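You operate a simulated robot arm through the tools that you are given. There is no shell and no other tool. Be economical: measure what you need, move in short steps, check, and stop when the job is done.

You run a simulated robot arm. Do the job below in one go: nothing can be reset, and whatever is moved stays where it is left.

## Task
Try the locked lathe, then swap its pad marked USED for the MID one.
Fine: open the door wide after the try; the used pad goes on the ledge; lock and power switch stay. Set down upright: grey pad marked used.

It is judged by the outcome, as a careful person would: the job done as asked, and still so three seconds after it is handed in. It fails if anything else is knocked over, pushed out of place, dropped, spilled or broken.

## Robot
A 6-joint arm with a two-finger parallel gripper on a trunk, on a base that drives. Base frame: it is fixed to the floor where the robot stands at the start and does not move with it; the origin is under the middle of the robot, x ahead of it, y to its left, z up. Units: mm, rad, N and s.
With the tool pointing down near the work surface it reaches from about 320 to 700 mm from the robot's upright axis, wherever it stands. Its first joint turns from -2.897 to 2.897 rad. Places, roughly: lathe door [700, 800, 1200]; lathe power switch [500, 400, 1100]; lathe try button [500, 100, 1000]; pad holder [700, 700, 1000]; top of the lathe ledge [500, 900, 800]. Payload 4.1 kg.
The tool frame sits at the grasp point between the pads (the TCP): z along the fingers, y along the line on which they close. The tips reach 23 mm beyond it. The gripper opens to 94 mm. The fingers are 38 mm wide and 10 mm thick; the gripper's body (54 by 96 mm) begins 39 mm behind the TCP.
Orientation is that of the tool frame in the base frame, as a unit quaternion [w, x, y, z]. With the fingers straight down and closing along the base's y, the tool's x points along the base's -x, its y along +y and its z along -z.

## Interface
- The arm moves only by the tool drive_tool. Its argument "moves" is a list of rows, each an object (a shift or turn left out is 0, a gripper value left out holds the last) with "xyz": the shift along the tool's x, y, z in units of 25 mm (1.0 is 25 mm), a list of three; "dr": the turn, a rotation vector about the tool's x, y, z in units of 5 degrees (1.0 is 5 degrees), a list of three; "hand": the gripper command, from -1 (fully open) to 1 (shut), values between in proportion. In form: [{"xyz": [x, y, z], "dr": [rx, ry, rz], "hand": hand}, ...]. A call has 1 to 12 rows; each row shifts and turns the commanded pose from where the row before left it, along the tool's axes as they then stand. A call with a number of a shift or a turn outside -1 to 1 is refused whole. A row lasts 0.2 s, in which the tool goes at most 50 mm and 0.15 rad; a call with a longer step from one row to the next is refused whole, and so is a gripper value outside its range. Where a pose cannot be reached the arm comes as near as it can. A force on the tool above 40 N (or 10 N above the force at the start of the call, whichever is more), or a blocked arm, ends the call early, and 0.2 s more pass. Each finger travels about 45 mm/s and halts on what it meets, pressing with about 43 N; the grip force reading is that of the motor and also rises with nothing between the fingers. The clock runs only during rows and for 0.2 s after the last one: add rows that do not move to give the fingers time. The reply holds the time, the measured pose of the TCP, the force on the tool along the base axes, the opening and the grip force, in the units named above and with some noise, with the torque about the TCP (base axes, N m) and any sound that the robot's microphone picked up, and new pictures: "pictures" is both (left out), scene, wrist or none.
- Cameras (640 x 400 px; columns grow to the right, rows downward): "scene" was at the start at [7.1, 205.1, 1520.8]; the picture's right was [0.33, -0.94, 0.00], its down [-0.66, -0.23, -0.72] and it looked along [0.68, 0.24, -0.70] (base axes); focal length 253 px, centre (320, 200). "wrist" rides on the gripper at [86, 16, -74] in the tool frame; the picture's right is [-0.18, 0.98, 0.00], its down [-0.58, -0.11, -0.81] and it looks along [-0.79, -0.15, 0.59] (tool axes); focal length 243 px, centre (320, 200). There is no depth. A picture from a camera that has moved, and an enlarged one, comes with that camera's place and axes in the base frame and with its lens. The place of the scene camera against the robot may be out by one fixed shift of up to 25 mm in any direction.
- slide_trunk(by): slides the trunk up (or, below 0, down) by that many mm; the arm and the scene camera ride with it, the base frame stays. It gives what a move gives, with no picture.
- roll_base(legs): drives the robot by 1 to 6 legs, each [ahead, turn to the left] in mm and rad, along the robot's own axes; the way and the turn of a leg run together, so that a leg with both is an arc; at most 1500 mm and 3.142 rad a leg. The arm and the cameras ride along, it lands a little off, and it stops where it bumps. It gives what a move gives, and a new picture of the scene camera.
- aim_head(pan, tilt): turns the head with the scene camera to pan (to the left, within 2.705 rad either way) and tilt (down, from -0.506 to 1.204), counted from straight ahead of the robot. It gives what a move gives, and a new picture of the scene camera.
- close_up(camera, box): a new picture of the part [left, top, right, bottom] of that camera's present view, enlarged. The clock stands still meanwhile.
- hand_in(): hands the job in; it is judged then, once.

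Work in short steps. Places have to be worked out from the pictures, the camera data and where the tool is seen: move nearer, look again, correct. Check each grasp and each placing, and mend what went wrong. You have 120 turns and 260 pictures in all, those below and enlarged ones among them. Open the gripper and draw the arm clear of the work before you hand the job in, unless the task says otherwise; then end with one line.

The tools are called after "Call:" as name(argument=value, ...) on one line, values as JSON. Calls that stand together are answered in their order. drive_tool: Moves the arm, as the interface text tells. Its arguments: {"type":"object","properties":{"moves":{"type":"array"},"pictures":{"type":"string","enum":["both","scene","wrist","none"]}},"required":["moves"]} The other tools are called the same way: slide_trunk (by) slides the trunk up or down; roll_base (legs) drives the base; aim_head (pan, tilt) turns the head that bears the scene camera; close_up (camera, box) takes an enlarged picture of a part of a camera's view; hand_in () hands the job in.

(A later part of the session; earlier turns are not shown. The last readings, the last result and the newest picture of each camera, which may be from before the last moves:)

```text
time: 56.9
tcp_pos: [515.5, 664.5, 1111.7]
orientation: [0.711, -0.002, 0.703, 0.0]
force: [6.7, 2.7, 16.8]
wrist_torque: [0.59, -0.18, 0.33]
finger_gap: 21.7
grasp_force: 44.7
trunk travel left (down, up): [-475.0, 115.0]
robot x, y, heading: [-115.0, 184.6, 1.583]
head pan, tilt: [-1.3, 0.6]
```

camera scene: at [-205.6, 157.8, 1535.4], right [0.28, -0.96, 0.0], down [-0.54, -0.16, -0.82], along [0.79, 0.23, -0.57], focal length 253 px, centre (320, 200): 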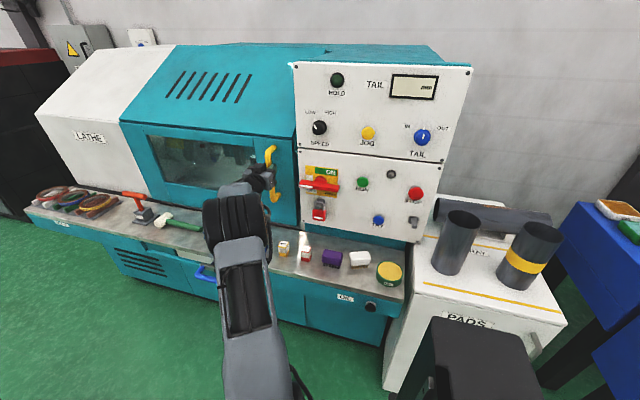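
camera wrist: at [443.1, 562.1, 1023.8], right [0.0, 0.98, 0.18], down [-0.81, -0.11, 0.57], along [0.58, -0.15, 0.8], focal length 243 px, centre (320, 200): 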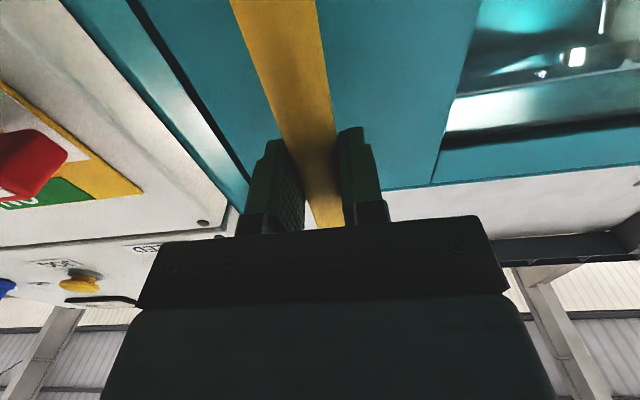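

Call:
drive_tool(moves=[{"xyz": [0, 0.8, 0]}, {"xyz": [0, 0.8, 0]}, {"xyz": [0, 0.8, 0]}, {}], pictures="scene")

```text
time: 57.9
tcp_pos: [516.3, 708.8, 1111.0]
orientation: [0.71, 0.001, 0.704, -0.001]
force: [35.2, -1.0, 17.5]
wrist_torque: [0.16, -0.25, -0.02]
finger_gap: 21.7
grasp_force: 45.3
out of reach, approached as far as the arm can: row 3
trunk travel left (down, up): [-475.0, 115.0]
robot x, y, heading: [-115.0, 185.2, 1.582]
head pan, tilt: [-1.3, 0.6]
camera scene: at [-202.4, 156.9, 1535.7], right [0.28, -0.96, 0.0], down [-0.55, -0.16, -0.82], along [0.79, 0.23, -0.57], focal length 253 px, centre (320, 200)
```

scene: 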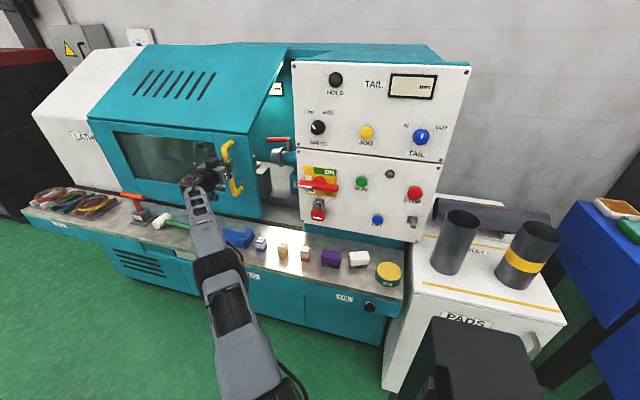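

The arm is at the end of its reach and the door is about half open. I'll loosen the grip into a hook and let the base pull the door on.

Call:
drive_tool(moves=[{"xyz": [0, -0.5, 0], "hand": 0.1}, {}, {}], pictures="none")

Call:
roll_base(legs=[[0, -0.012], [200, 0]])

```text
time: 58.7
tcp_pos: [516.6, 704.6, 1110.5]
orientation: [0.71, -0.002, 0.704, -0.001]
force: [0.5, 0.5, 0.5]
wrist_torque: [0.03, 0.02, -0.01]
finger_gap: 42.2
grasp_force: 0.1
out of reach, approached as far as the arm can: row 1
trunk travel left (down, up): [-475.0, 115.0]
robot x, y, heading: [-114.9, 185.1, 1.587]
head pan, tilt: [-1.3, 0.6]
```

```text
time: 60.6
tcp_pos: [521.2, 898.4, 1110.8]
orientation: [0.71, 0.002, 0.704, -0.005]
force: [0.0, 0.4, -0.1]
wrist_torque: [0.0, -0.01, -0.01]
finger_gap: 42.4
grasp_force: 0.0
trunk travel left (down, up): [-475.0, 115.0]
robot x, y, heading: [-115.8, 388.7, 1.572]
head pan, tilt: [-1.3, 0.6]
camera scene: at [-207.1, 360.9, 1535.3], right [0.27, -0.96, 0.0], down [-0.54, -0.15, -0.83], along [0.79, 0.22, -0.56], focal length 253 px, centre (320, 200)
```

scene: 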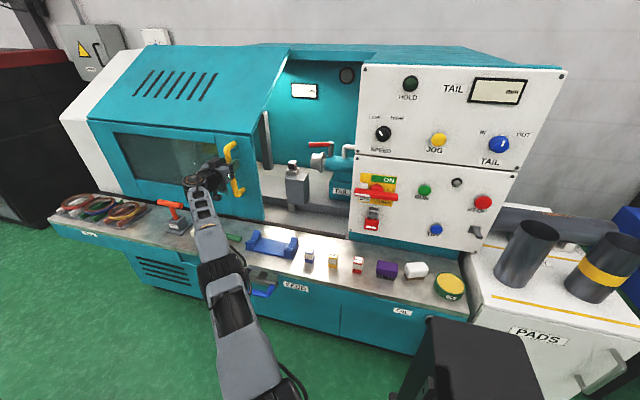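

Pulling with the base works. The handle is at about y≈900 now, so I'll drive on.

Call:
roll_base(legs=[[200, 0]])

```text
time: 62.2
tcp_pos: [523.8, 1094.8, 1110.8]
orientation: [0.71, 0.005, 0.704, -0.008]
force: [-0.8, 0.8, 0.7]
wrist_torque: [0.02, -0.01, 0.01]
finger_gap: 42.1
grasp_force: 0.1
trunk travel left (down, up): [-475.0, 115.0]
robot x, y, heading: [-117.1, 587.0, 1.569]
head pan, tilt: [-1.3, 0.6]
camera scene: at [-207.0, 560.1, 1535.3], right [0.26, -0.96, 0.0], down [-0.55, -0.15, -0.82], along [0.8, 0.22, -0.57], focal length 253 px, centre (320, 200)
```

scene: 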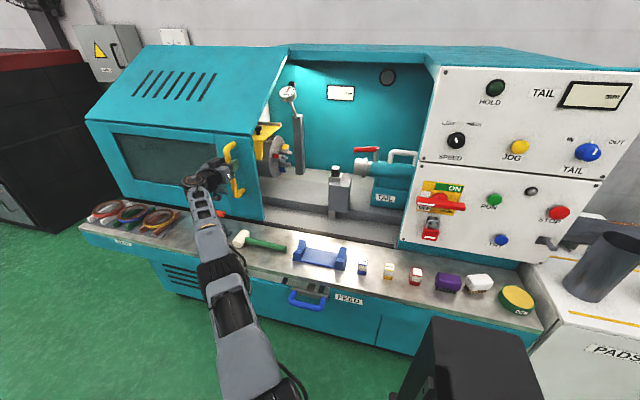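

Call:
roll_base(legs=[[60, 0]])

Call:
close_up(camera="scene", box=[80, 130, 280, 260])

Call:
close_up(camera="scene", box=[230, 70, 430, 220])

```text
time: 63.2
tcp_pos: [525.1, 1153.6, 1110.7]
orientation: [0.71, 0.004, 0.704, -0.007]
force: [-1.4, 2.3, -0.6]
wrist_torque: [0.02, 0.01, 0.03]
finger_gap: 43.5
grasp_force: 1.5
trunk travel left (down, up): [-475.0, 115.0]
robot x, y, heading: [-115.8, 642.3, 1.567]
head pan, tilt: [-1.3, 0.6]
camera scene: at [-206.7, 620.1, 1535.3], right [0.26, -0.96, 0.0], down [-0.54, -0.15, -0.82], along [0.8, 0.22, -0.57], focal length 253 px, centre (320, 200)
```

scene: 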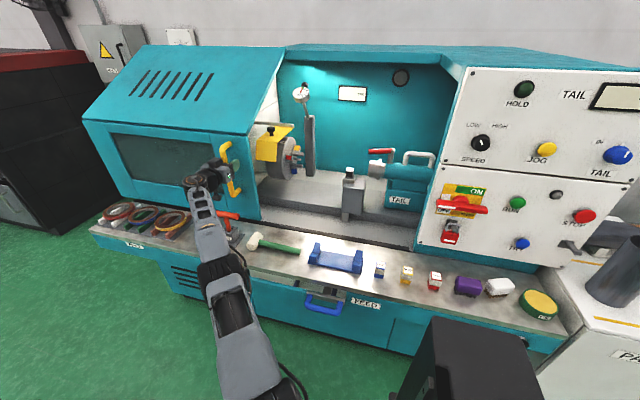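

```text
3.08 times, centred on (180, 195) of scene
camera zoom: at [-206.7, 620.1, 1535.3], right [0.26, -0.96, 0.0], down [-0.54, -0.15, -0.82], along [0.8, 0.22, -0.57], focal length 778 px, centre (751, 215)
```

zoom: 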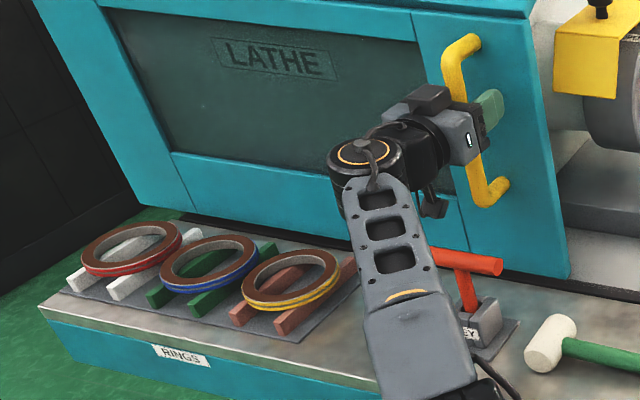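

```text
2.67 times, centred on (330, 145) of scene
camera zoom: at [-206.7, 620.1, 1535.3], right [0.26, -0.96, 0.0], down [-0.54, -0.15, -0.82], along [0.8, 0.22, -0.57], focal length 674 px, centre (293, 347)
```

zoom: 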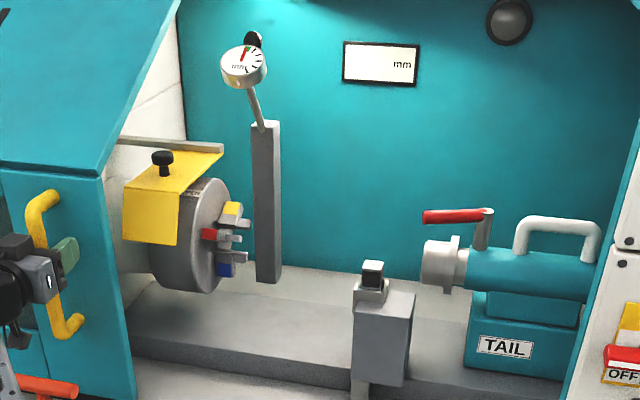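

The door is open about 630 mm. I'll nudge it 25 mm more to see whether it is at its stop.

Call:
roll_base(legs=[[25, 0]])

```text
time: 64.0
tcp_pos: [525.8, 1179.1, 1110.0]
orientation: [0.71, 0.006, 0.705, -0.009]
force: [0.5, -0.3, -0.1]
wrist_torque: [0.02, 0.02, 0.01]
finger_gap: 42.4
grasp_force: 0.1
trunk travel left (down, up): [-475.0, 115.0]
robot x, y, heading: [-118.3, 670.8, 1.567]
head pan, tilt: [-1.3, 0.6]
camera scene: at [-206.5, 645.4, 1535.3], right [0.26, -0.96, 0.0], down [-0.55, -0.15, -0.82], along [0.8, 0.22, -0.57], focal length 253 px, centre (320, 200)
```

scene: 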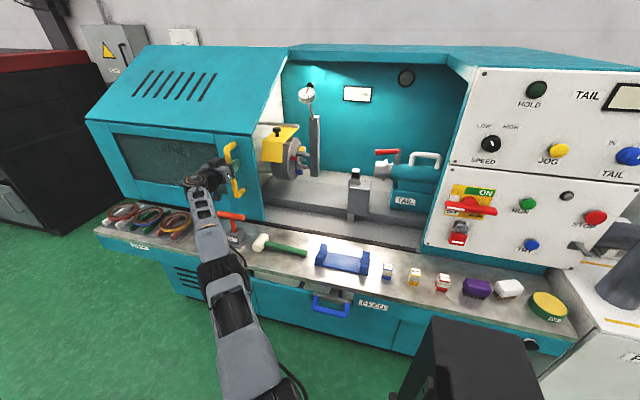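

Call:
roll_base(legs=[[60, 0]])

```text
time: 65.0
tcp_pos: [525.7, 1239.0, 1109.6]
orientation: [0.71, 0.005, 0.704, -0.008]
force: [-0.8, 2.7, -1.2]
wrist_torque: [0.03, 0.01, -0.01]
finger_gap: 43.5
grasp_force: 1.3
trunk travel left (down, up): [-475.0, 115.0]
robot x, y, heading: [-115.5, 728.9, 1.57]
head pan, tilt: [-1.3, 0.6]
camera scene: at [-206.3, 704.4, 1535.3], right [0.27, -0.96, 0.0], down [-0.54, -0.15, -0.82], along [0.8, 0.22, -0.57], focal length 253 px, centre (320, 200)
```

scene: 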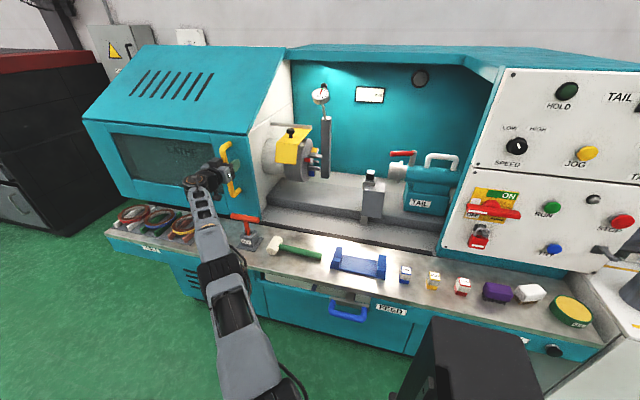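

The whole working space is open now, with the door about 715 mm along. I'll open the gripper, back off the handle and look inside at the pad holder.

Call:
drive_tool(moves=[{"hand": -0.4}, {"xyz": [0, 0, -0.6]}, {"xyz": [0, 0, -1]}, {"xyz": [0, 0, -1]}, {"xyz": [0, 0, -1]}, {"xyz": [0, 0, -1]}, {}], pictures="none")

Call:
close_up(camera="scene", box=[340, 150, 460, 240])

Call:
close_up(camera="scene", box=[220, 210, 480, 330])

```text
time: 66.5
tcp_pos: [459.3, 1296.7, 1121.3]
orientation: [0.71, 0.005, 0.704, -0.008]
force: [-0.3, 0.4, -0.2]
wrist_torque: [0.0, -0.02, -0.02]
finger_gap: 65.8
grasp_force: 0.1
out of reach, approached as far as the arm can: row 2, 3, 4, 5, 6
trunk travel left (down, up): [-475.0, 115.0]
robot x, y, heading: [-115.5, 730.2, 1.567]
head pan, tilt: [-1.3, 0.6]
```

```text
4.44 times, centred on (400, 195) of scene
camera zoom: at [-206.5, 704.3, 1535.3], right [0.27, -0.96, 0.0], down [-0.54, -0.15, -0.83], along [0.8, 0.22, -0.56], focal length 1124 px, centre (-36, 222)
```

zoom: 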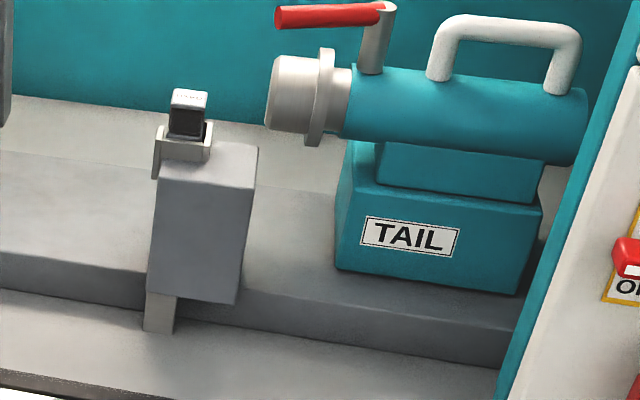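

```text
2.46 times, centred on (350, 270) of scene
camera zoom: at [-206.5, 704.3, 1535.3], right [0.27, -0.96, 0.0], down [-0.54, -0.15, -0.83], along [0.8, 0.22, -0.56], focal length 622 px, centre (246, 28)
```

zoom: 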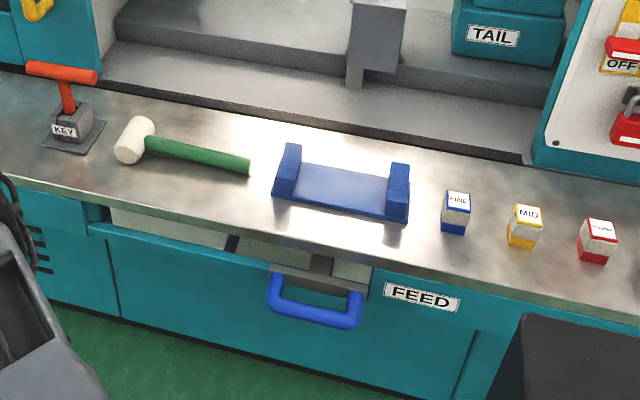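

I'm clear of the handle. The holder is at about [720, 750, 1060], so I'll pull the arm back from the lathe before turning the base.

Call:
drive_tool(moves=[{"xyz": [0, 0, -1]}, {"xyz": [0, 0, -1]}, {"xyz": [0, -0.5, -1]}, {"xyz": [0, -0.5, -1]}, {"xyz": [0, -0.5, -1]}, {"xyz": [0, -0.5, -1]}, {"xyz": [0, -0.5, -1]}, {"xyz": [0, -0.5, -1]}, {"dr": [-0.8, 0, 0]}, {"dr": [-0.8, 0, 0]}, {"dr": [-0.8, 0, 0]}, {"dr": [-0.8, 0, 0]}], pictures="scene")

```text
time: 69.2
tcp_pos: [358.2, 1402.1, 1145.6]
orientation: [0.704, -0.094, 0.698, 0.089]
force: [0.7, 0.1, 0.0]
wrist_torque: [0.01, 0.02, 0.02]
finger_gap: 65.9
grasp_force: 0.1
out of reach, approached as far as the arm can: row 1, 2, 3, 4, 5, 6, 7, 8, 9, 10, 11, 12
trunk travel left (down, up): [-475.0, 115.0]
robot x, y, heading: [-118.7, 731.8, 1.567]
head pan, tilt: [-1.3, 0.6]
camera scene: at [-206.4, 704.2, 1535.3], right [0.27, -0.96, 0.0], down [-0.54, -0.15, -0.83], along [0.8, 0.22, -0.56], focal length 253 px, centre (320, 200)
```

scene: 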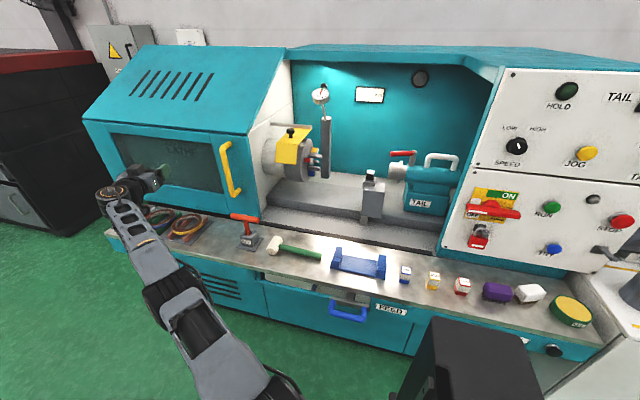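

The arm is fully stretched and sliding along its reach limit, so I'll pull straight back towards the robot's axis.

Call:
drive_tool(moves=[{"xyz": [0, -0.64, -0.77]}, {"xyz": [0, -0.64, -0.77]}, {"xyz": [0, -0.64, -0.77]}, {"xyz": [0, -0.64, -0.77]}, {}], pictures="none")

```text
time: 70.3
tcp_pos: [298.0, 1321.0, 1145.6]
orientation: [0.704, -0.093, 0.699, 0.09]
force: [-1.0, -0.2, -0.7]
wrist_torque: [-0.04, -0.01, 0.01]
finger_gap: 65.7
grasp_force: 0.2
out of reach, approached as far as the arm can: row 1
trunk travel left (down, up): [-475.0, 115.0]
robot x, y, heading: [-116.0, 728.1, 1.567]
head pan, tilt: [-1.3, 0.6]
```

Call:
drive_tool(moves=[{"xyz": [0, 0.62, -0.83], "dr": [-0.62, 0, 0]}, {"xyz": [0, 0.64, -0.82], "dr": [-0.62, 0, 0]}, {"xyz": [0, 0.65, -0.8], "dr": [-0.62, 0, 0]}, {"xyz": [0, 0.66, -0.79], "dr": [-0.62, 0, 0]}, {"xyz": [0, 0.67, -0.78], "dr": [-0.62, 0, 0]}, {"xyz": [0, 0.68, -0.76], "dr": [-0.62, 0, 0]}, {"xyz": [0, 0.7, -0.75], "dr": [-0.62, 0, 0]}, {"xyz": [0, 0.71, -0.73], "dr": [-0.62, 0, 0]}, {"xyz": [0, 0.72, -0.72], "dr": [-0.62, 0, 0]}, {"xyz": [0, 0.74, -0.7], "dr": [-0.62, 0, 0]}, {"xyz": [0, 0.75, -0.69], "dr": [-0.62, 0, 0]}, {"xyz": [0, 0.76, -0.68], "dr": [-0.62, 0, 0]}], pictures="none")

Call:
drive_tool(moves=[{"xyz": [0, 0.78, -0.66], "dr": [-0.62, 0, 0]}, {"xyz": [0, 0.79, -0.65], "dr": [-0.62, 0, 0]}, {"xyz": [0, 0.8, -0.64], "dr": [-0.62, 0, 0]}, {"xyz": [0, 0.81, -0.62], "dr": [-0.62, 0, 0]}, {"xyz": [0, 0.82, -0.61], "dr": [-0.62, 0, 0]}, {"xyz": [0, 0.83, -0.6], "dr": [-0.62, 0, 0]}, {"xyz": [0, 0.84, -0.58], "dr": [-0.62, 0, 0]}, {"xyz": [0, 0.85, -0.56], "dr": [-0.62, 0, 0]}, {"xyz": [0, 0.86, -0.54], "dr": [-0.62, 0, 0]}, {"xyz": [0, 0.87, -0.52], "dr": [-0.62, 0, 0]}, {"xyz": [0, 0.88, -0.5], "dr": [-0.62, 0, 0]}, {"xyz": [0, 0.9, -0.5], "dr": [-0.62, 0, 0]}], pictures="none")

```text
time: 73.0
tcp_pos: [1.4, 1376.8, 1141.7]
orientation: [0.637, -0.313, 0.634, 0.308]
force: [0.9, -0.3, -0.4]
wrist_torque: [-0.02, 0.01, 0.01]
finger_gap: 65.7
grasp_force: 0.1
trunk travel left (down, up): [-475.0, 115.0]
robot x, y, heading: [-118.6, 729.4, 1.57]
head pan, tilt: [-1.3, 0.6]
```

```text
time: 75.5
tcp_pos: [-294.7, 1301.8, 1142.0]
orientation: [0.503, -0.5, 0.501, 0.496]
force: [-0.3, 0.2, -1.1]
wrist_torque: [0.01, 0.0, 0.03]
finger_gap: 65.8
grasp_force: 0.0
trunk travel left (down, up): [-475.0, 115.0]
robot x, y, heading: [-115.0, 722.7, 1.565]
head pan, tilt: [-1.3, 0.6]
```

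Call:
drive_tool(moves=[{"dr": [0, 1, 0]}, {"dr": [0, 1, 0]}, {"dr": [0, 1, 0]}, {"dr": [0, 1, 0]}, {"dr": [0, 1, 0]}, {"dr": [0, 1, 0]}, {"dr": [0, 1, 0]}, {"dr": [0, 1, 0]}, {"dr": [0, 1, 0]}, {}], pictures="none")

Call:
roll_base(legs=[[0, 0.452], [-207, 0], [0, -2.019]])

Call:
aim_head(pan=0.2, tilt=0.65)

Call:
close_up(camera="wrist", box=[0, 0, 640, 400])

```text
time: 77.8
tcp_pos: [-293.7, 1303.3, 1140.9]
orientation: [0.273, -0.651, 0.657, 0.265]
force: [0.1, 1.3, -0.1]
wrist_torque: [-0.02, -0.04, 0.01]
finger_gap: 65.8
grasp_force: 0.1
trunk travel left (down, up): [-475.0, 115.0]
robot x, y, heading: [-114.2, 731.9, 1.567]
head pan, tilt: [-1.3, 0.6]
```

```text
time: 85.5
tcp_pos: [551.7, 709.8, 1140.2]
orientation: [0.38, 0.014, 0.925, -0.01]
force: [0.2, 0.2, 0.4]
wrist_torque: [-0.02, -0.03, -0.02]
finger_gap: 65.8
grasp_force: 0.1
trunk travel left (down, up): [-475.0, 115.0]
robot x, y, heading: [-26.9, 545.1, -0.029]
head pan, tilt: [-1.3, 0.6]
camera scene: at [-71.3, 638.7, 1535.3], right [-0.97, -0.24, 0.0], down [-0.14, 0.55, -0.83], along [0.2, -0.8, -0.56], focal length 253 px, centre (320, 200)
```

scene: 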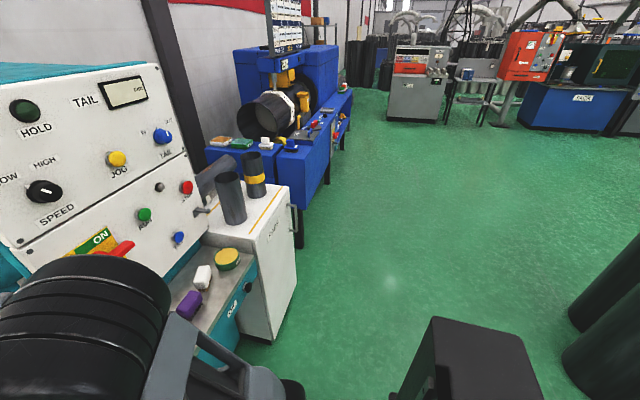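

```text
time: 87.2
tcp_pos: [551.2, 709.7, 1140.6]
orientation: [0.38, 0.014, 0.925, -0.01]
force: [-0.6, -0.2, -1.1]
wrist_torque: [0.02, -0.02, 0.02]
finger_gap: 65.8
grasp_force: 0.0
trunk travel left (down, up): [-475.0, 115.0]
robot x, y, heading: [-28.2, 547.1, -0.027]
head pan, tilt: [0.201, 0.649]
camera scene: at [-7.3, 739.6, 1531.0], right [0.17, -0.98, 0.0], down [-0.6, -0.11, -0.8], along [0.78, 0.14, -0.6], focal length 253 px, centre (320, 200)
```

scene: 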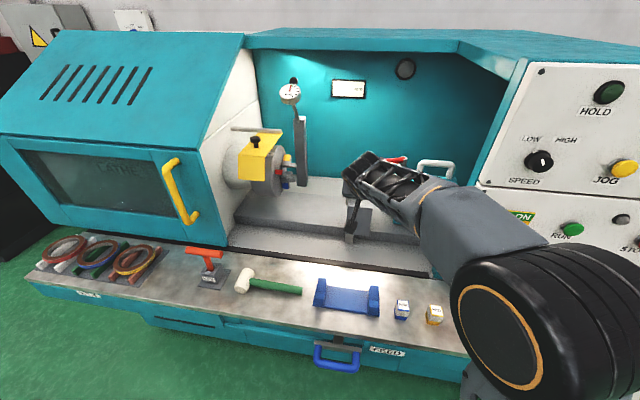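

```text
1.00 times, centred on (320, 200) of wrist
camera zoom: at [437.1, 731.3, 1132.4], right [0.16, 0.98, 0.12], down [-0.16, -0.1, 0.98], along [0.97, -0.18, 0.14], focal length 243 px, centre (320, 200)
```

zoom: 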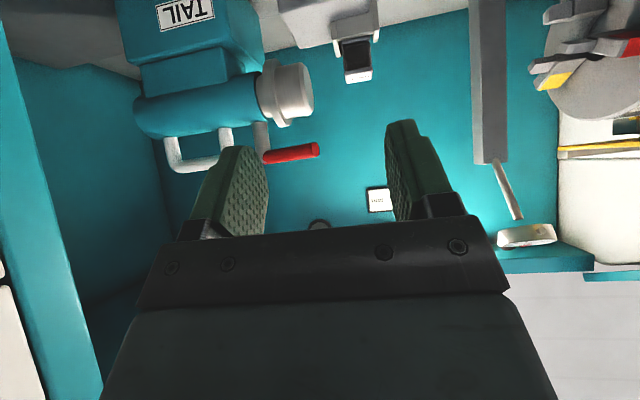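

Call:
close_up(camera="wrist", box=[270, 0, 430, 110])

```text
3.64 times, centred on (350, 55) of wrist
camera zoom: at [437.1, 731.3, 1132.4], right [0.16, 0.98, 0.12], down [-0.16, -0.1, 0.98], along [0.97, -0.18, 0.14], focal length 882 px, centre (211, 727)
```

zoom: 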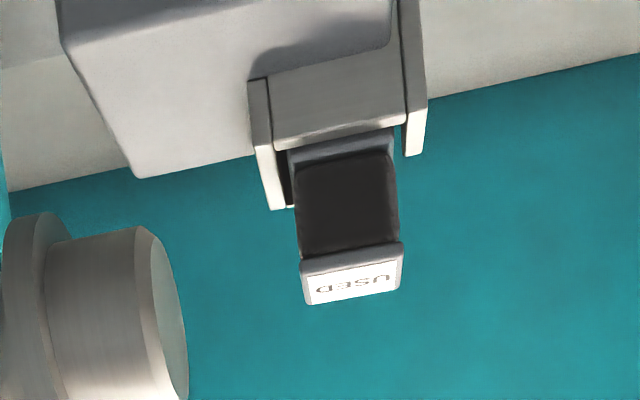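

The USED pad stands on the post between two low side walls, at roughly [700, 738, 1035]. I'll look down to see how much closer the base can get, because a straight-down grasp would be best.

Call:
aim_head(pan=0.3, tilt=1.2)

```text
time: 88.1
tcp_pos: [551.2, 708.6, 1141.7]
orientation: [0.38, 0.014, 0.925, -0.009]
force: [-0.4, -0.7, -0.7]
wrist_torque: [0.02, -0.03, 0.0]
finger_gap: 65.7
grasp_force: 0.0
trunk travel left (down, up): [-475.0, 115.0]
robot x, y, heading: [-27.6, 544.0, -0.023]
head pan, tilt: [0.3, 1.201]
camera scene: at [-38.9, 739.7, 1490.8], right [0.27, -0.96, 0.0], down [-0.9, -0.25, -0.36], along [0.35, 0.1, -0.93], focal length 253 px, centre (320, 200)
```

scene: 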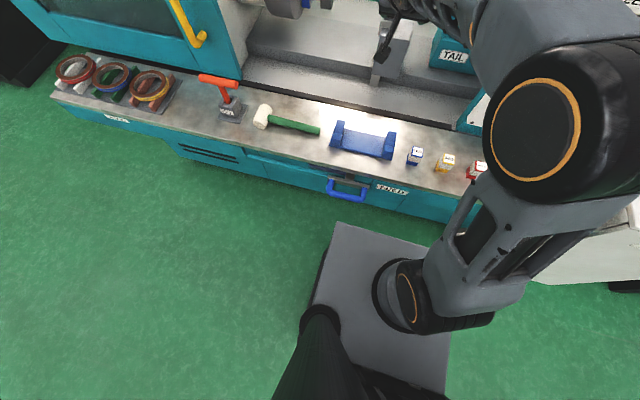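

The base box still has about 110 mm to the drawer handle, so I'll raise the tool and roll ahead 80 mm. Then I'll look again before choosing a grasp; the tailstock's red lever is close to the holder.

Call:
drive_tool(moves=[{"xyz": [-0.7, 0, -0.7]}, {"xyz": [-0.7, 0, -0.7]}, {"xyz": [-0.7, 0, -0.7]}, {"xyz": [-0.7, 0, -0.7]}, {}], pictures="none")

Call:
roll_base(legs=[[0, 0.025], [80, 0]])

Call:
close_up(camera="wrist", box=[0, 0, 640, 400])

```text
time: 89.3
tcp_pos: [552.6, 710.5, 1240.7]
orientation: [0.381, 0.013, 0.925, -0.009]
force: [-0.5, -0.7, 0.2]
wrist_torque: [-0.01, 0.0, 0.01]
finger_gap: 65.8
grasp_force: 0.0
trunk travel left (down, up): [-475.0, 115.0]
robot x, y, heading: [-25.1, 542.7, -0.025]
head pan, tilt: [0.3, 1.201]
```

```text
time: 90.8
tcp_pos: [631.5, 724.6, 1239.5]
orientation: [0.38, 0.004, 0.925, -0.005]
force: [0.5, -0.4, -0.5]
wrist_torque: [0.01, -0.01, 0.01]
finger_gap: 65.6
grasp_force: 0.0
trunk travel left (down, up): [-475.0, 115.0]
robot x, y, heading: [52.6, 546.4, -0.002]
head pan, tilt: [0.3, 1.201]
camera scene: at [39.6, 739.6, 1490.7], right [0.29, -0.96, 0.0], down [-0.89, -0.27, -0.36], along [0.35, 0.11, -0.93], focal length 253 px, centre (320, 200)
```

scene: 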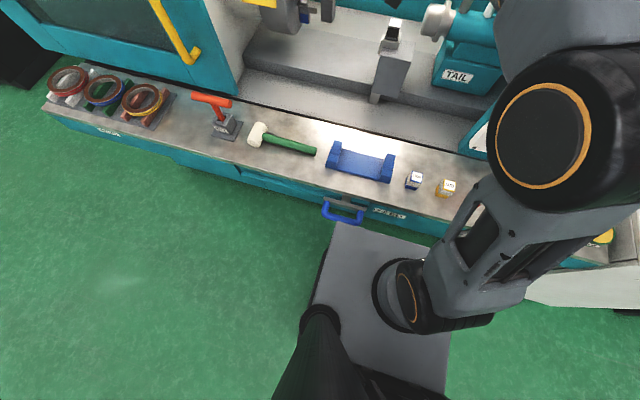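

```text
1.00 times, centred on (320, 200) of wrist
camera zoom: at [516.5, 743.3, 1232.1], right [0.14, 0.98, 0.12], down [-0.16, -0.1, 0.98], along [0.98, -0.16, 0.14], focal length 243 px, centre (320, 200)
```

zoom: 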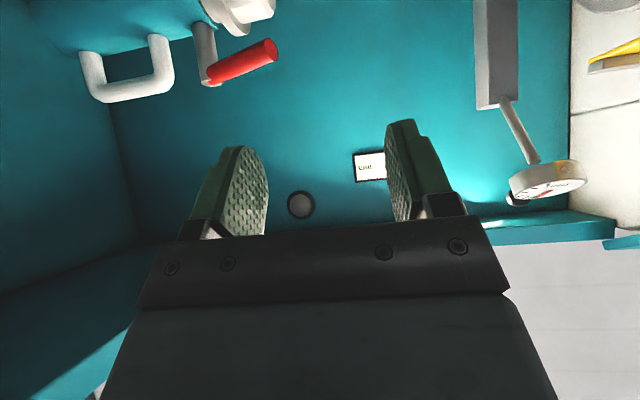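

I'll pitch the tool straight down. The lever end is at about [734, 681, 1120], so the plan is a straight-down grasp closing along x, with the camera on the +y side.

Call:
drive_tool(moves=[{"dr": [0, 1, 0]}, {"dr": [0, 1, 0]}, {"dr": [0, 1, 0]}, {"dr": [0, 1, 0]}, {"dr": [0, 1, 0]}, {"dr": [0, 1, 0]}, {"dr": [0, 1, 0]}, {"dr": [0, 1, 0]}, {"dr": [0, 1, 0]}, {}], pictures="wrist")

```text
time: 93.0
tcp_pos: [621.5, 721.5, 1235.0]
orientation: [-0.004, 0.005, 1.0, -0.004]
force: [0.0, -0.4, -0.3]
wrist_torque: [0.01, 0.02, 0.04]
finger_gap: 65.7
grasp_force: 0.1
out of reach, approached as far as the arm can: row 9
trunk travel left (down, up): [-475.0, 115.0]
robot x, y, heading: [56.4, 549.5, -0.001]
head pan, tilt: [0.3, 1.201]
camera wrist: at [535.1, 740.0, 1309.5], right [0.2, 0.98, -0.01], down [0.59, -0.11, 0.8], along [0.79, -0.16, -0.6], focal length 243 px, centre (320, 200)
```

wrist: 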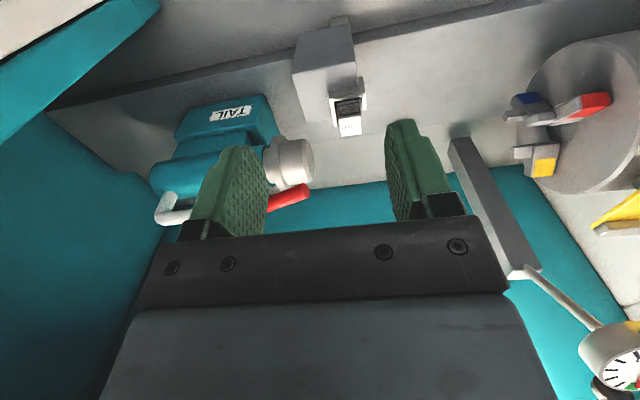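

Call:
close_up(camera="wrist", box=[270, 40, 430, 140])

Call:
slide_trunk(by=115)

```text
4.00 times, centred on (350, 90) of wrist
camera zoom: at [535.1, 740.0, 1309.5], right [0.2, 0.98, -0.01], down [0.59, -0.11, 0.8], along [0.79, -0.16, -0.6], focal length 970 px, centre (200, 640)
```

zoom: 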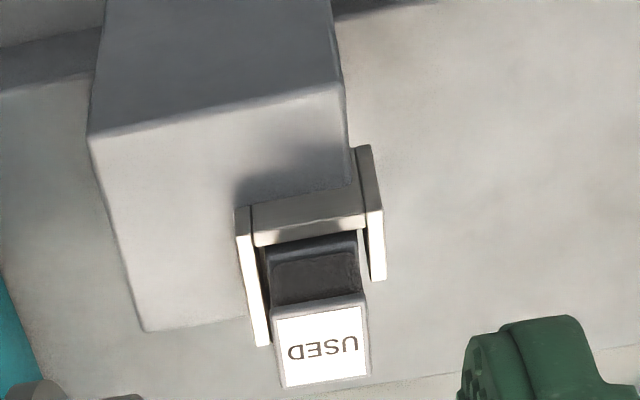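

```text
time: 94.4
tcp_pos: [621.1, 721.0, 1348.6]
orientation: [-0.002, 0.005, 1.0, -0.003]
force: [0.9, 0.3, -0.1]
wrist_torque: [-0.01, 0.01, 0.0]
finger_gap: 65.6
grasp_force: 0.0
trunk travel left (down, up): [-590.0, 0.0]
robot x, y, heading: [52.0, 544.9, -0.003]
head pan, tilt: [0.3, 1.201]
```

The two rays put the USED pad's top at about [739, 739, 1039], with roughly 22 mm showing above the holder walls. Straight down is out of reach, so I'll grasp from the front, tilted 25° down and closing along y. That keeps the camera clear of the post and the lever.

Call:
slide_trunk(by=-115)

Call:
drive_tool(moves=[{"dr": [0, -1, 0], "hand": -0.1}, {"dr": [0, -1, 0]}, {"dr": [0, -1, 0]}, {"dr": [0, -1, 0]}, {"dr": [0, -1, 0]}, {"dr": [0, -1, 0]}, {"dr": [0, -1, 0]}, {"dr": [0, -1, 0]}, {"dr": [0, -1, 0]}, {"dr": [0, -1, 0]}, {"dr": [0, -1, 0]}, {"dr": [0, -1, 0]}], pictures="none")

Call:
drive_tool(moves=[{"dr": [0, -1, 0]}, {"xyz": [0.9, 0.12, 0.3]}, {"xyz": [0.9, 0.12, 0.3]}, {"xyz": [0.9, 0.12, 0.3]}, {"xyz": [0.9, 0.12, 0.3]}, {"xyz": [0.9, 0.12, 0]}, {}])

```text
time: 95.9
tcp_pos: [621.0, 721.1, 1235.9]
orientation: [-0.004, 0.006, 1.0, -0.003]
force: [0.0, 0.3, -0.4]
wrist_torque: [-0.04, -0.01, -0.02]
finger_gap: 65.8
grasp_force: 0.0
trunk travel left (down, up): [-475.0, 115.0]
robot x, y, heading: [53.0, 544.7, -0.0]
head pan, tilt: [0.3, 1.201]
```

```text
time: 98.5
tcp_pos: [620.5, 721.1, 1236.5]
orientation: [0.498, 0.002, 0.867, -0.005]
force: [-0.4, -0.7, 0.4]
wrist_torque: [0.02, -0.03, -0.02]
finger_gap: 51.8
grasp_force: 0.1
trunk travel left (down, up): [-475.0, 115.0]
robot x, y, heading: [56.0, 542.2, 0.0]
head pan, tilt: [0.3, 1.201]
```

```text
time: 100.1
tcp_pos: [601.1, 735.8, 1121.5]
orientation: [0.536, 0.002, 0.844, -0.006]
force: [0.1, -0.5, 0.5]
wrist_torque: [-0.02, -0.01, 0.01]
finger_gap: 51.8
grasp_force: 0.0
trunk travel left (down, up): [-475.0, 115.0]
robot x, y, heading: [52.7, 547.0, 0.002]
head pan, tilt: [0.3, 1.201]
camera scene: at [38.8, 739.6, 1490.7], right [0.29, -0.96, 0.0], down [-0.89, -0.27, -0.36], along [0.35, 0.11, -0.93], focal length 253 px, centre (320, 200)
camera wrist: at [496.1, 753.0, 1074.4], right [0.09, 0.98, 0.16], down [-0.48, -0.1, 0.87], along [0.87, -0.15, 0.47], focal length 243 px, centre (320, 200)
```

scene: 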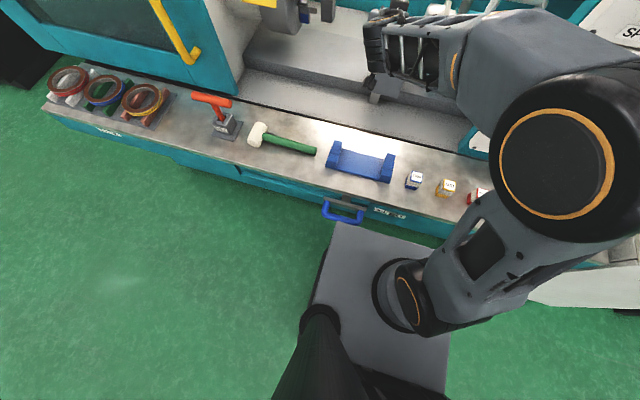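
wrist: 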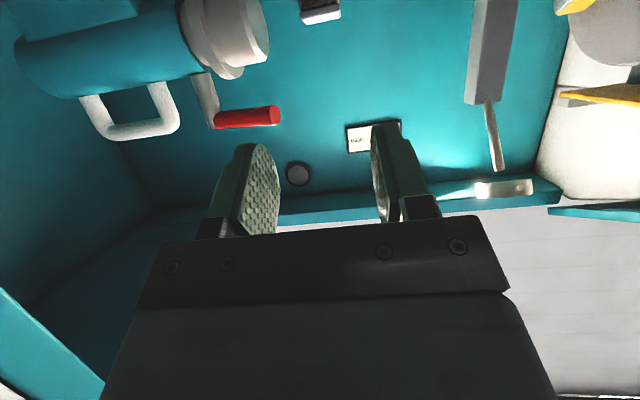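

Call:
drive_tool(moves=[{"xyz": [0.45, 0.03, 0.8]}, {"xyz": [0.45, 0.03, 0.8]}, {"xyz": [0.45, 0.03, 0.8]}, {"xyz": [0.45, 0.03, 0.8]}, {}], pictures="wrist")

Call:
close_up(camera="scene", box=[330, 0, 510, 110])

Call:
aim_head(pan=0.1, tilt=0.6)

```text
time: 101.3
tcp_pos: [656.0, 735.7, 1047.2]
orientation: [0.535, 0.003, 0.845, -0.006]
force: [0.6, 0.3, 0.0]
wrist_torque: [-0.01, 0.05, 0.0]
finger_gap: 51.5
grasp_force: 0.0
trunk travel left (down, up): [-475.0, 115.0]
robot x, y, heading: [53.9, 544.8, -0.005]
head pan, tilt: [0.3, 1.201]
camera wrist: at [550.6, 753.7, 1001.0], right [0.09, 0.98, 0.16], down [-0.48, -0.1, 0.87], along [0.87, -0.15, 0.47], focal length 243 px, centre (320, 200)
```

wrist: 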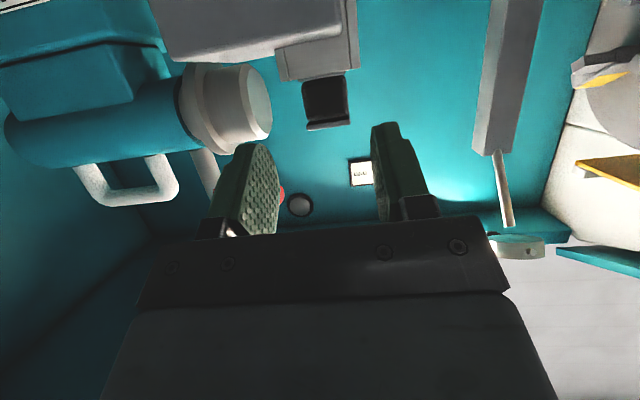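

```text
3.56 times, centred on (420, 55) of scene
camera zoom: at [39.1, 739.6, 1490.7], right [0.29, -0.96, 0.0], down [-0.89, -0.27, -0.36], along [0.35, 0.11, -0.93], focal length 899 px, centre (-36, 716)
```

zoom: 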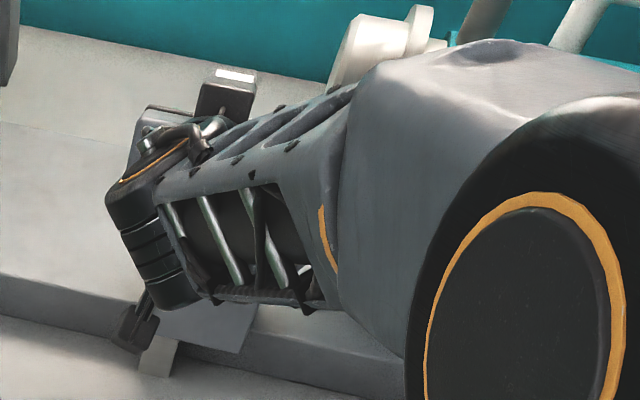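

```text
time: 102.3
tcp_pos: [655.2, 734.9, 1048.5]
orientation: [0.535, 0.003, 0.845, -0.007]
force: [-0.7, -0.5, -0.8]
wrist_torque: [-0.02, -0.01, 0.0]
finger_gap: 51.7
grasp_force: 0.0
trunk travel left (down, up): [-475.0, 115.0]
robot x, y, heading: [55.2, 545.6, -0.003]
head pan, tilt: [0.099, 0.6]
camera scene: at [73.4, 731.7, 1535.2], right [0.1, -1.0, 0.0], down [-0.56, -0.06, -0.82], along [0.82, 0.08, -0.57], focal length 253 px, centre (320, 200)
```

scene: 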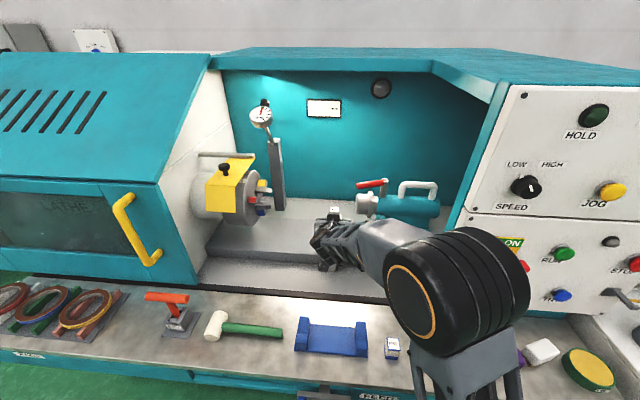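

The pad's top front edge is at z≈1038 and centred on y≈739, matching the estimate. I'll advance straight forward until the fingers straddle its top.

Call:
drive_tool(moves=[{"xyz": [-0.3, 0.07, 0.76]}, {"xyz": [-0.3, 0.07, 0.76]}, {"xyz": [-0.3, 0, 0.76]}, {}], pictures="wrist")

Call:
close_up(camera="scene", box=[270, 160, 430, 270])

```text
time: 103.3
tcp_pos: [717.5, 739.0, 1041.7]
orientation: [0.536, 0.002, 0.845, -0.006]
force: [0.1, 0.1, 0.0]
wrist_torque: [0.03, 0.01, 0.0]
finger_gap: 51.8
grasp_force: 0.1
trunk travel left (down, up): [-475.0, 115.0]
robot x, y, heading: [55.8, 545.9, -0.005]
head pan, tilt: [0.099, 0.6]
camera wrist: at [611.1, 757.8, 996.2], right [0.09, 0.98, 0.16], down [-0.48, -0.1, 0.87], along [0.87, -0.15, 0.47], focal length 243 px, centre (320, 200)
```

wrist: 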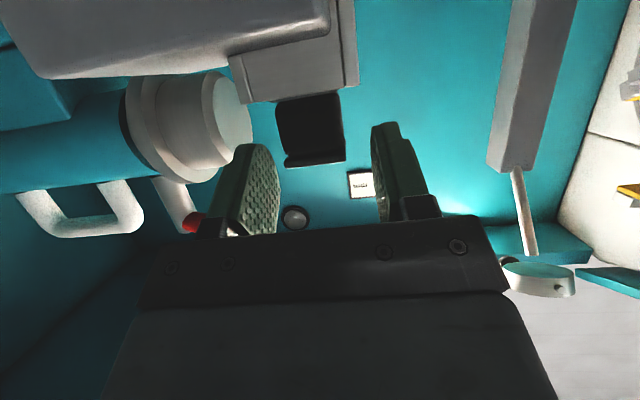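

```text
3.64 times, centred on (350, 215) of scene
camera zoom: at [73.6, 731.8, 1535.3], right [0.1, -1.0, 0.0], down [-0.56, -0.05, -0.82], along [0.82, 0.08, -0.57], focal length 920 px, centre (211, 146)
```

zoom: 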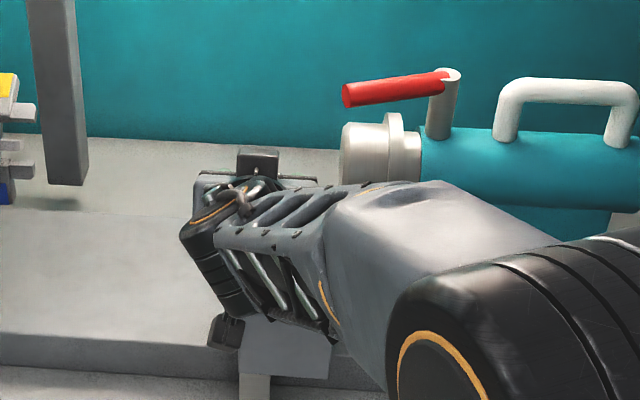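

The pad is centred between the fingers. I'll go 20 mm further and close.

Call:
drive_tool(moves=[{"xyz": [-0.16, 0, 0.39]}, {"xyz": [-0.16, 0, 0.39]}, {}, {"hand": 1}, {}, {}, {}, {}], pictures="wrist")

```text
time: 105.1
tcp_pos: [737.4, 740.7, 1043.2]
orientation: [0.535, 0.002, 0.845, -0.006]
force: [0.6, -0.4, 0.6]
wrist_torque: [-0.05, -0.05, -0.03]
finger_gap: 31.1
grasp_force: 43.2
trunk travel left (down, up): [-475.0, 115.0]
robot x, y, heading: [55.2, 546.1, 0.003]
head pan, tilt: [0.099, 0.6]
camera wrist: at [631.7, 758.7, 995.1], right [0.09, 0.98, 0.16], down [-0.48, -0.1, 0.87], along [0.87, -0.15, 0.47], focal length 243 px, centre (320, 200)
```

wrist: 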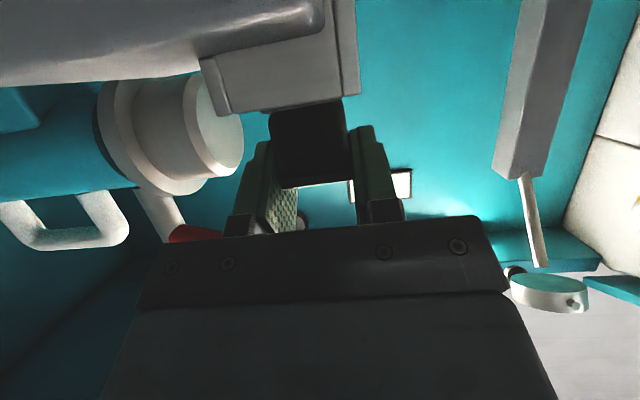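

I have it at 31.1 mm of opening. I'll lift straight up in small rows.

Call:
drive_tool(moves=[{"xyz": [-0.3, 0, -0.14]}, {"xyz": [-0.45, 0, -0.21]}, {"xyz": [-0.9, 0, -0.42]}, {"xyz": [-0.9, 0, -0.42]}, {}])

Call:
close_up(camera="scene", box=[270, 140, 430, 270])

```text
time: 106.3
tcp_pos: [736.0, 742.5, 1113.0]
orientation: [0.535, 0.003, 0.845, -0.007]
force: [-0.4, 0.3, -1.3]
wrist_torque: [0.01, -0.03, 0.0]
finger_gap: 30.9
grasp_force: 42.6
trunk travel left (down, up): [-475.0, 115.0]
robot x, y, heading: [56.0, 542.3, -0.002]
head pan, tilt: [0.099, 0.6]
camera scene: at [73.5, 731.7, 1535.3], right [0.1, -1.0, 0.0], down [-0.56, -0.05, -0.83], along [0.82, 0.08, -0.56], focal length 253 px, centre (320, 200)
camera wrist: at [630.8, 759.3, 1066.7], right [0.09, 0.98, 0.16], down [-0.48, -0.1, 0.87], along [0.87, -0.15, 0.47], focal length 243 px, centre (320, 200)
```

scene: 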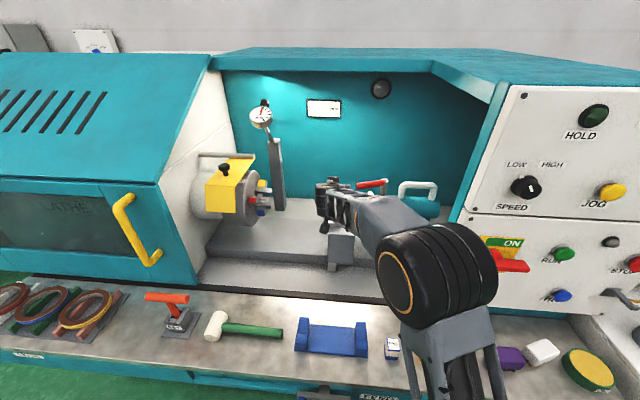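
wrist: 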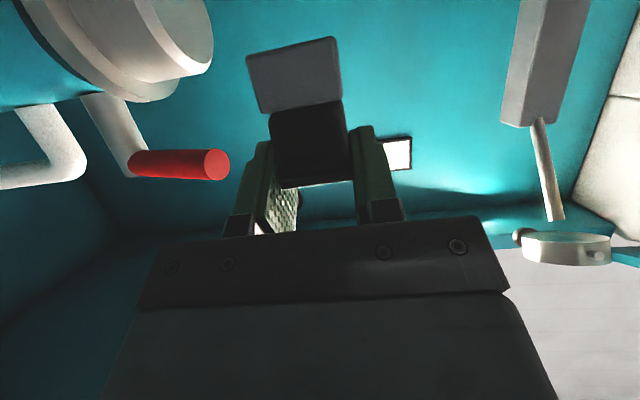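

```text
3.08 times, centred on (350, 205) of scene
camera zoom: at [73.5, 731.7, 1535.3], right [0.1, -1.0, 0.0], down [-0.56, -0.05, -0.83], along [0.82, 0.08, -0.56], focal length 778 px, centre (228, 185)
```

zoom: 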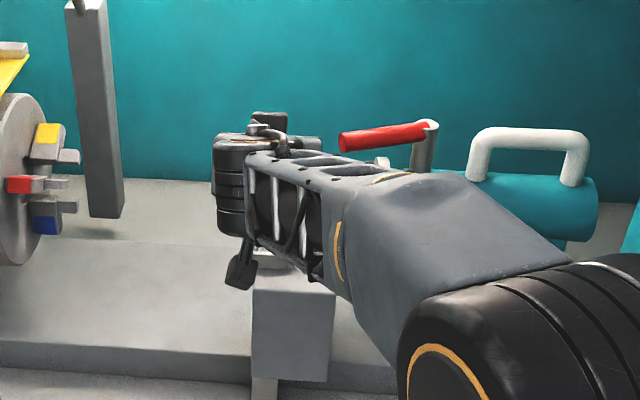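

The pad came out cleanly, but at this 25° tilt the wrist camera would hit the ledge when I set the pad down. I'll put it straight back and regrasp at 45°, which works for the ledge and the holder alike.

Call:
drive_tool(moves=[{"xyz": [0.9, 0, 0.42]}, {"xyz": [0.9, 0, 0.42]}, {"xyz": [0.45, 0, 0.21]}, {"xyz": [0.26, 0, 0.12]}, {}], pictures="wrist")

```text
time: 107.5
tcp_pos: [736.0, 739.4, 1041.7]
orientation: [0.534, 0.002, 0.845, -0.006]
force: [-0.2, -0.1, -0.8]
wrist_torque: [0.02, -0.02, -0.01]
finger_gap: 31.0
grasp_force: 42.7
trunk travel left (down, up): [-475.0, 115.0]
robot x, y, heading: [57.4, 543.7, -0.002]
head pan, tilt: [0.099, 0.6]
camera wrist: at [631.2, 757.8, 995.4], right [0.09, 0.98, 0.16], down [-0.48, -0.1, 0.87], along [0.87, -0.15, 0.46], focal length 243 px, centre (320, 200)
```

wrist: 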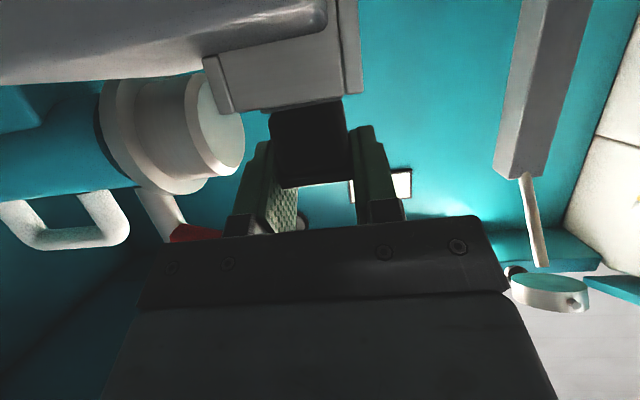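

Call:
drive_tool(moves=[{"hand": -0.1}, {}, {}, {"xyz": [-0.1, 0, -0.05], "dr": [0, 0.8, 0]}, {"dr": [0, 0.8, 0]}, {"dr": [0, 0.8, 0]}, {"dr": [0, 0.8, 0]}, {"dr": [0, 0.8, 0]}, {}], pictures="wrist")

```text
time: 109.5
tcp_pos: [735.4, 738.4, 1045.3]
orientation: [0.379, 0.003, 0.925, -0.005]
force: [0.0, 0.6, 0.3]
wrist_torque: [0.0, 0.0, 0.01]
finger_gap: 52.1
grasp_force: 0.0
trunk travel left (down, up): [-475.0, 115.0]
robot x, y, heading: [57.9, 545.4, -0.004]
head pan, tilt: [0.099, 0.6]
camera wrist: at [621.3, 758.3, 1036.5], right [0.14, 0.98, 0.12], down [-0.15, -0.1, 0.98], along [0.98, -0.16, 0.14], focal length 243 px, centre (320, 200)
```

wrist: 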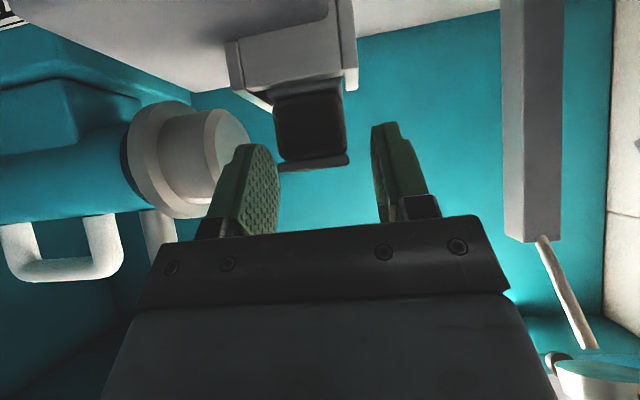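

45° is reachable here. I'll lower 3 mm, close and lift.

Call:
drive_tool(moves=[{"xyz": [0.08, 0, 0.08]}, {"hand": 1}, {}, {}, {}, {}], pictures="none")

Call:
drive_tool(moves=[{"xyz": [-0.2, 0, -0.2]}, {"xyz": [-0.4, 0, -0.4]}, {"xyz": [-0.7, 0, -0.7]}, {"xyz": [-0.7, 0, -0.7]}, {"xyz": [-0.7, 0, -0.7]}, {}], pictures="wrist")

```text
time: 110.9
tcp_pos: [734.8, 740.4, 1041.3]
orientation: [0.38, 0.002, 0.925, -0.005]
force: [-0.7, -0.6, 0.3]
wrist_torque: [-0.01, 0.04, 0.01]
finger_gap: 31.1
grasp_force: 42.8
trunk travel left (down, up): [-475.0, 115.0]
robot x, y, heading: [53.8, 544.6, -0.001]
head pan, tilt: [0.099, 0.6]
```

```text
time: 112.3
tcp_pos: [735.5, 739.9, 1135.8]
orientation: [0.381, 0.004, 0.924, -0.005]
force: [0.0, -0.5, -0.8]
wrist_torque: [-0.01, 0.03, 0.0]
finger_gap: 30.8
grasp_force: 43.3
trunk travel left (down, up): [-475.0, 115.0]
robot x, y, heading: [53.8, 549.3, -0.002]
head pan, tilt: [0.099, 0.6]
camera wrist: at [621.3, 758.1, 1127.6], right [0.14, 0.98, 0.12], down [-0.16, -0.1, 0.98], along [0.98, -0.16, 0.14], focal length 243 px, centre (320, 200)
```

wrist: 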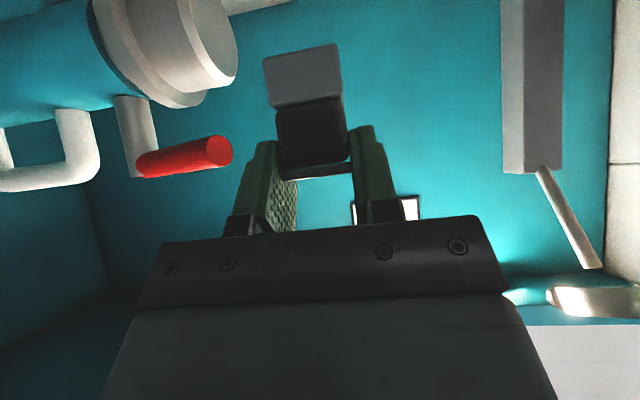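

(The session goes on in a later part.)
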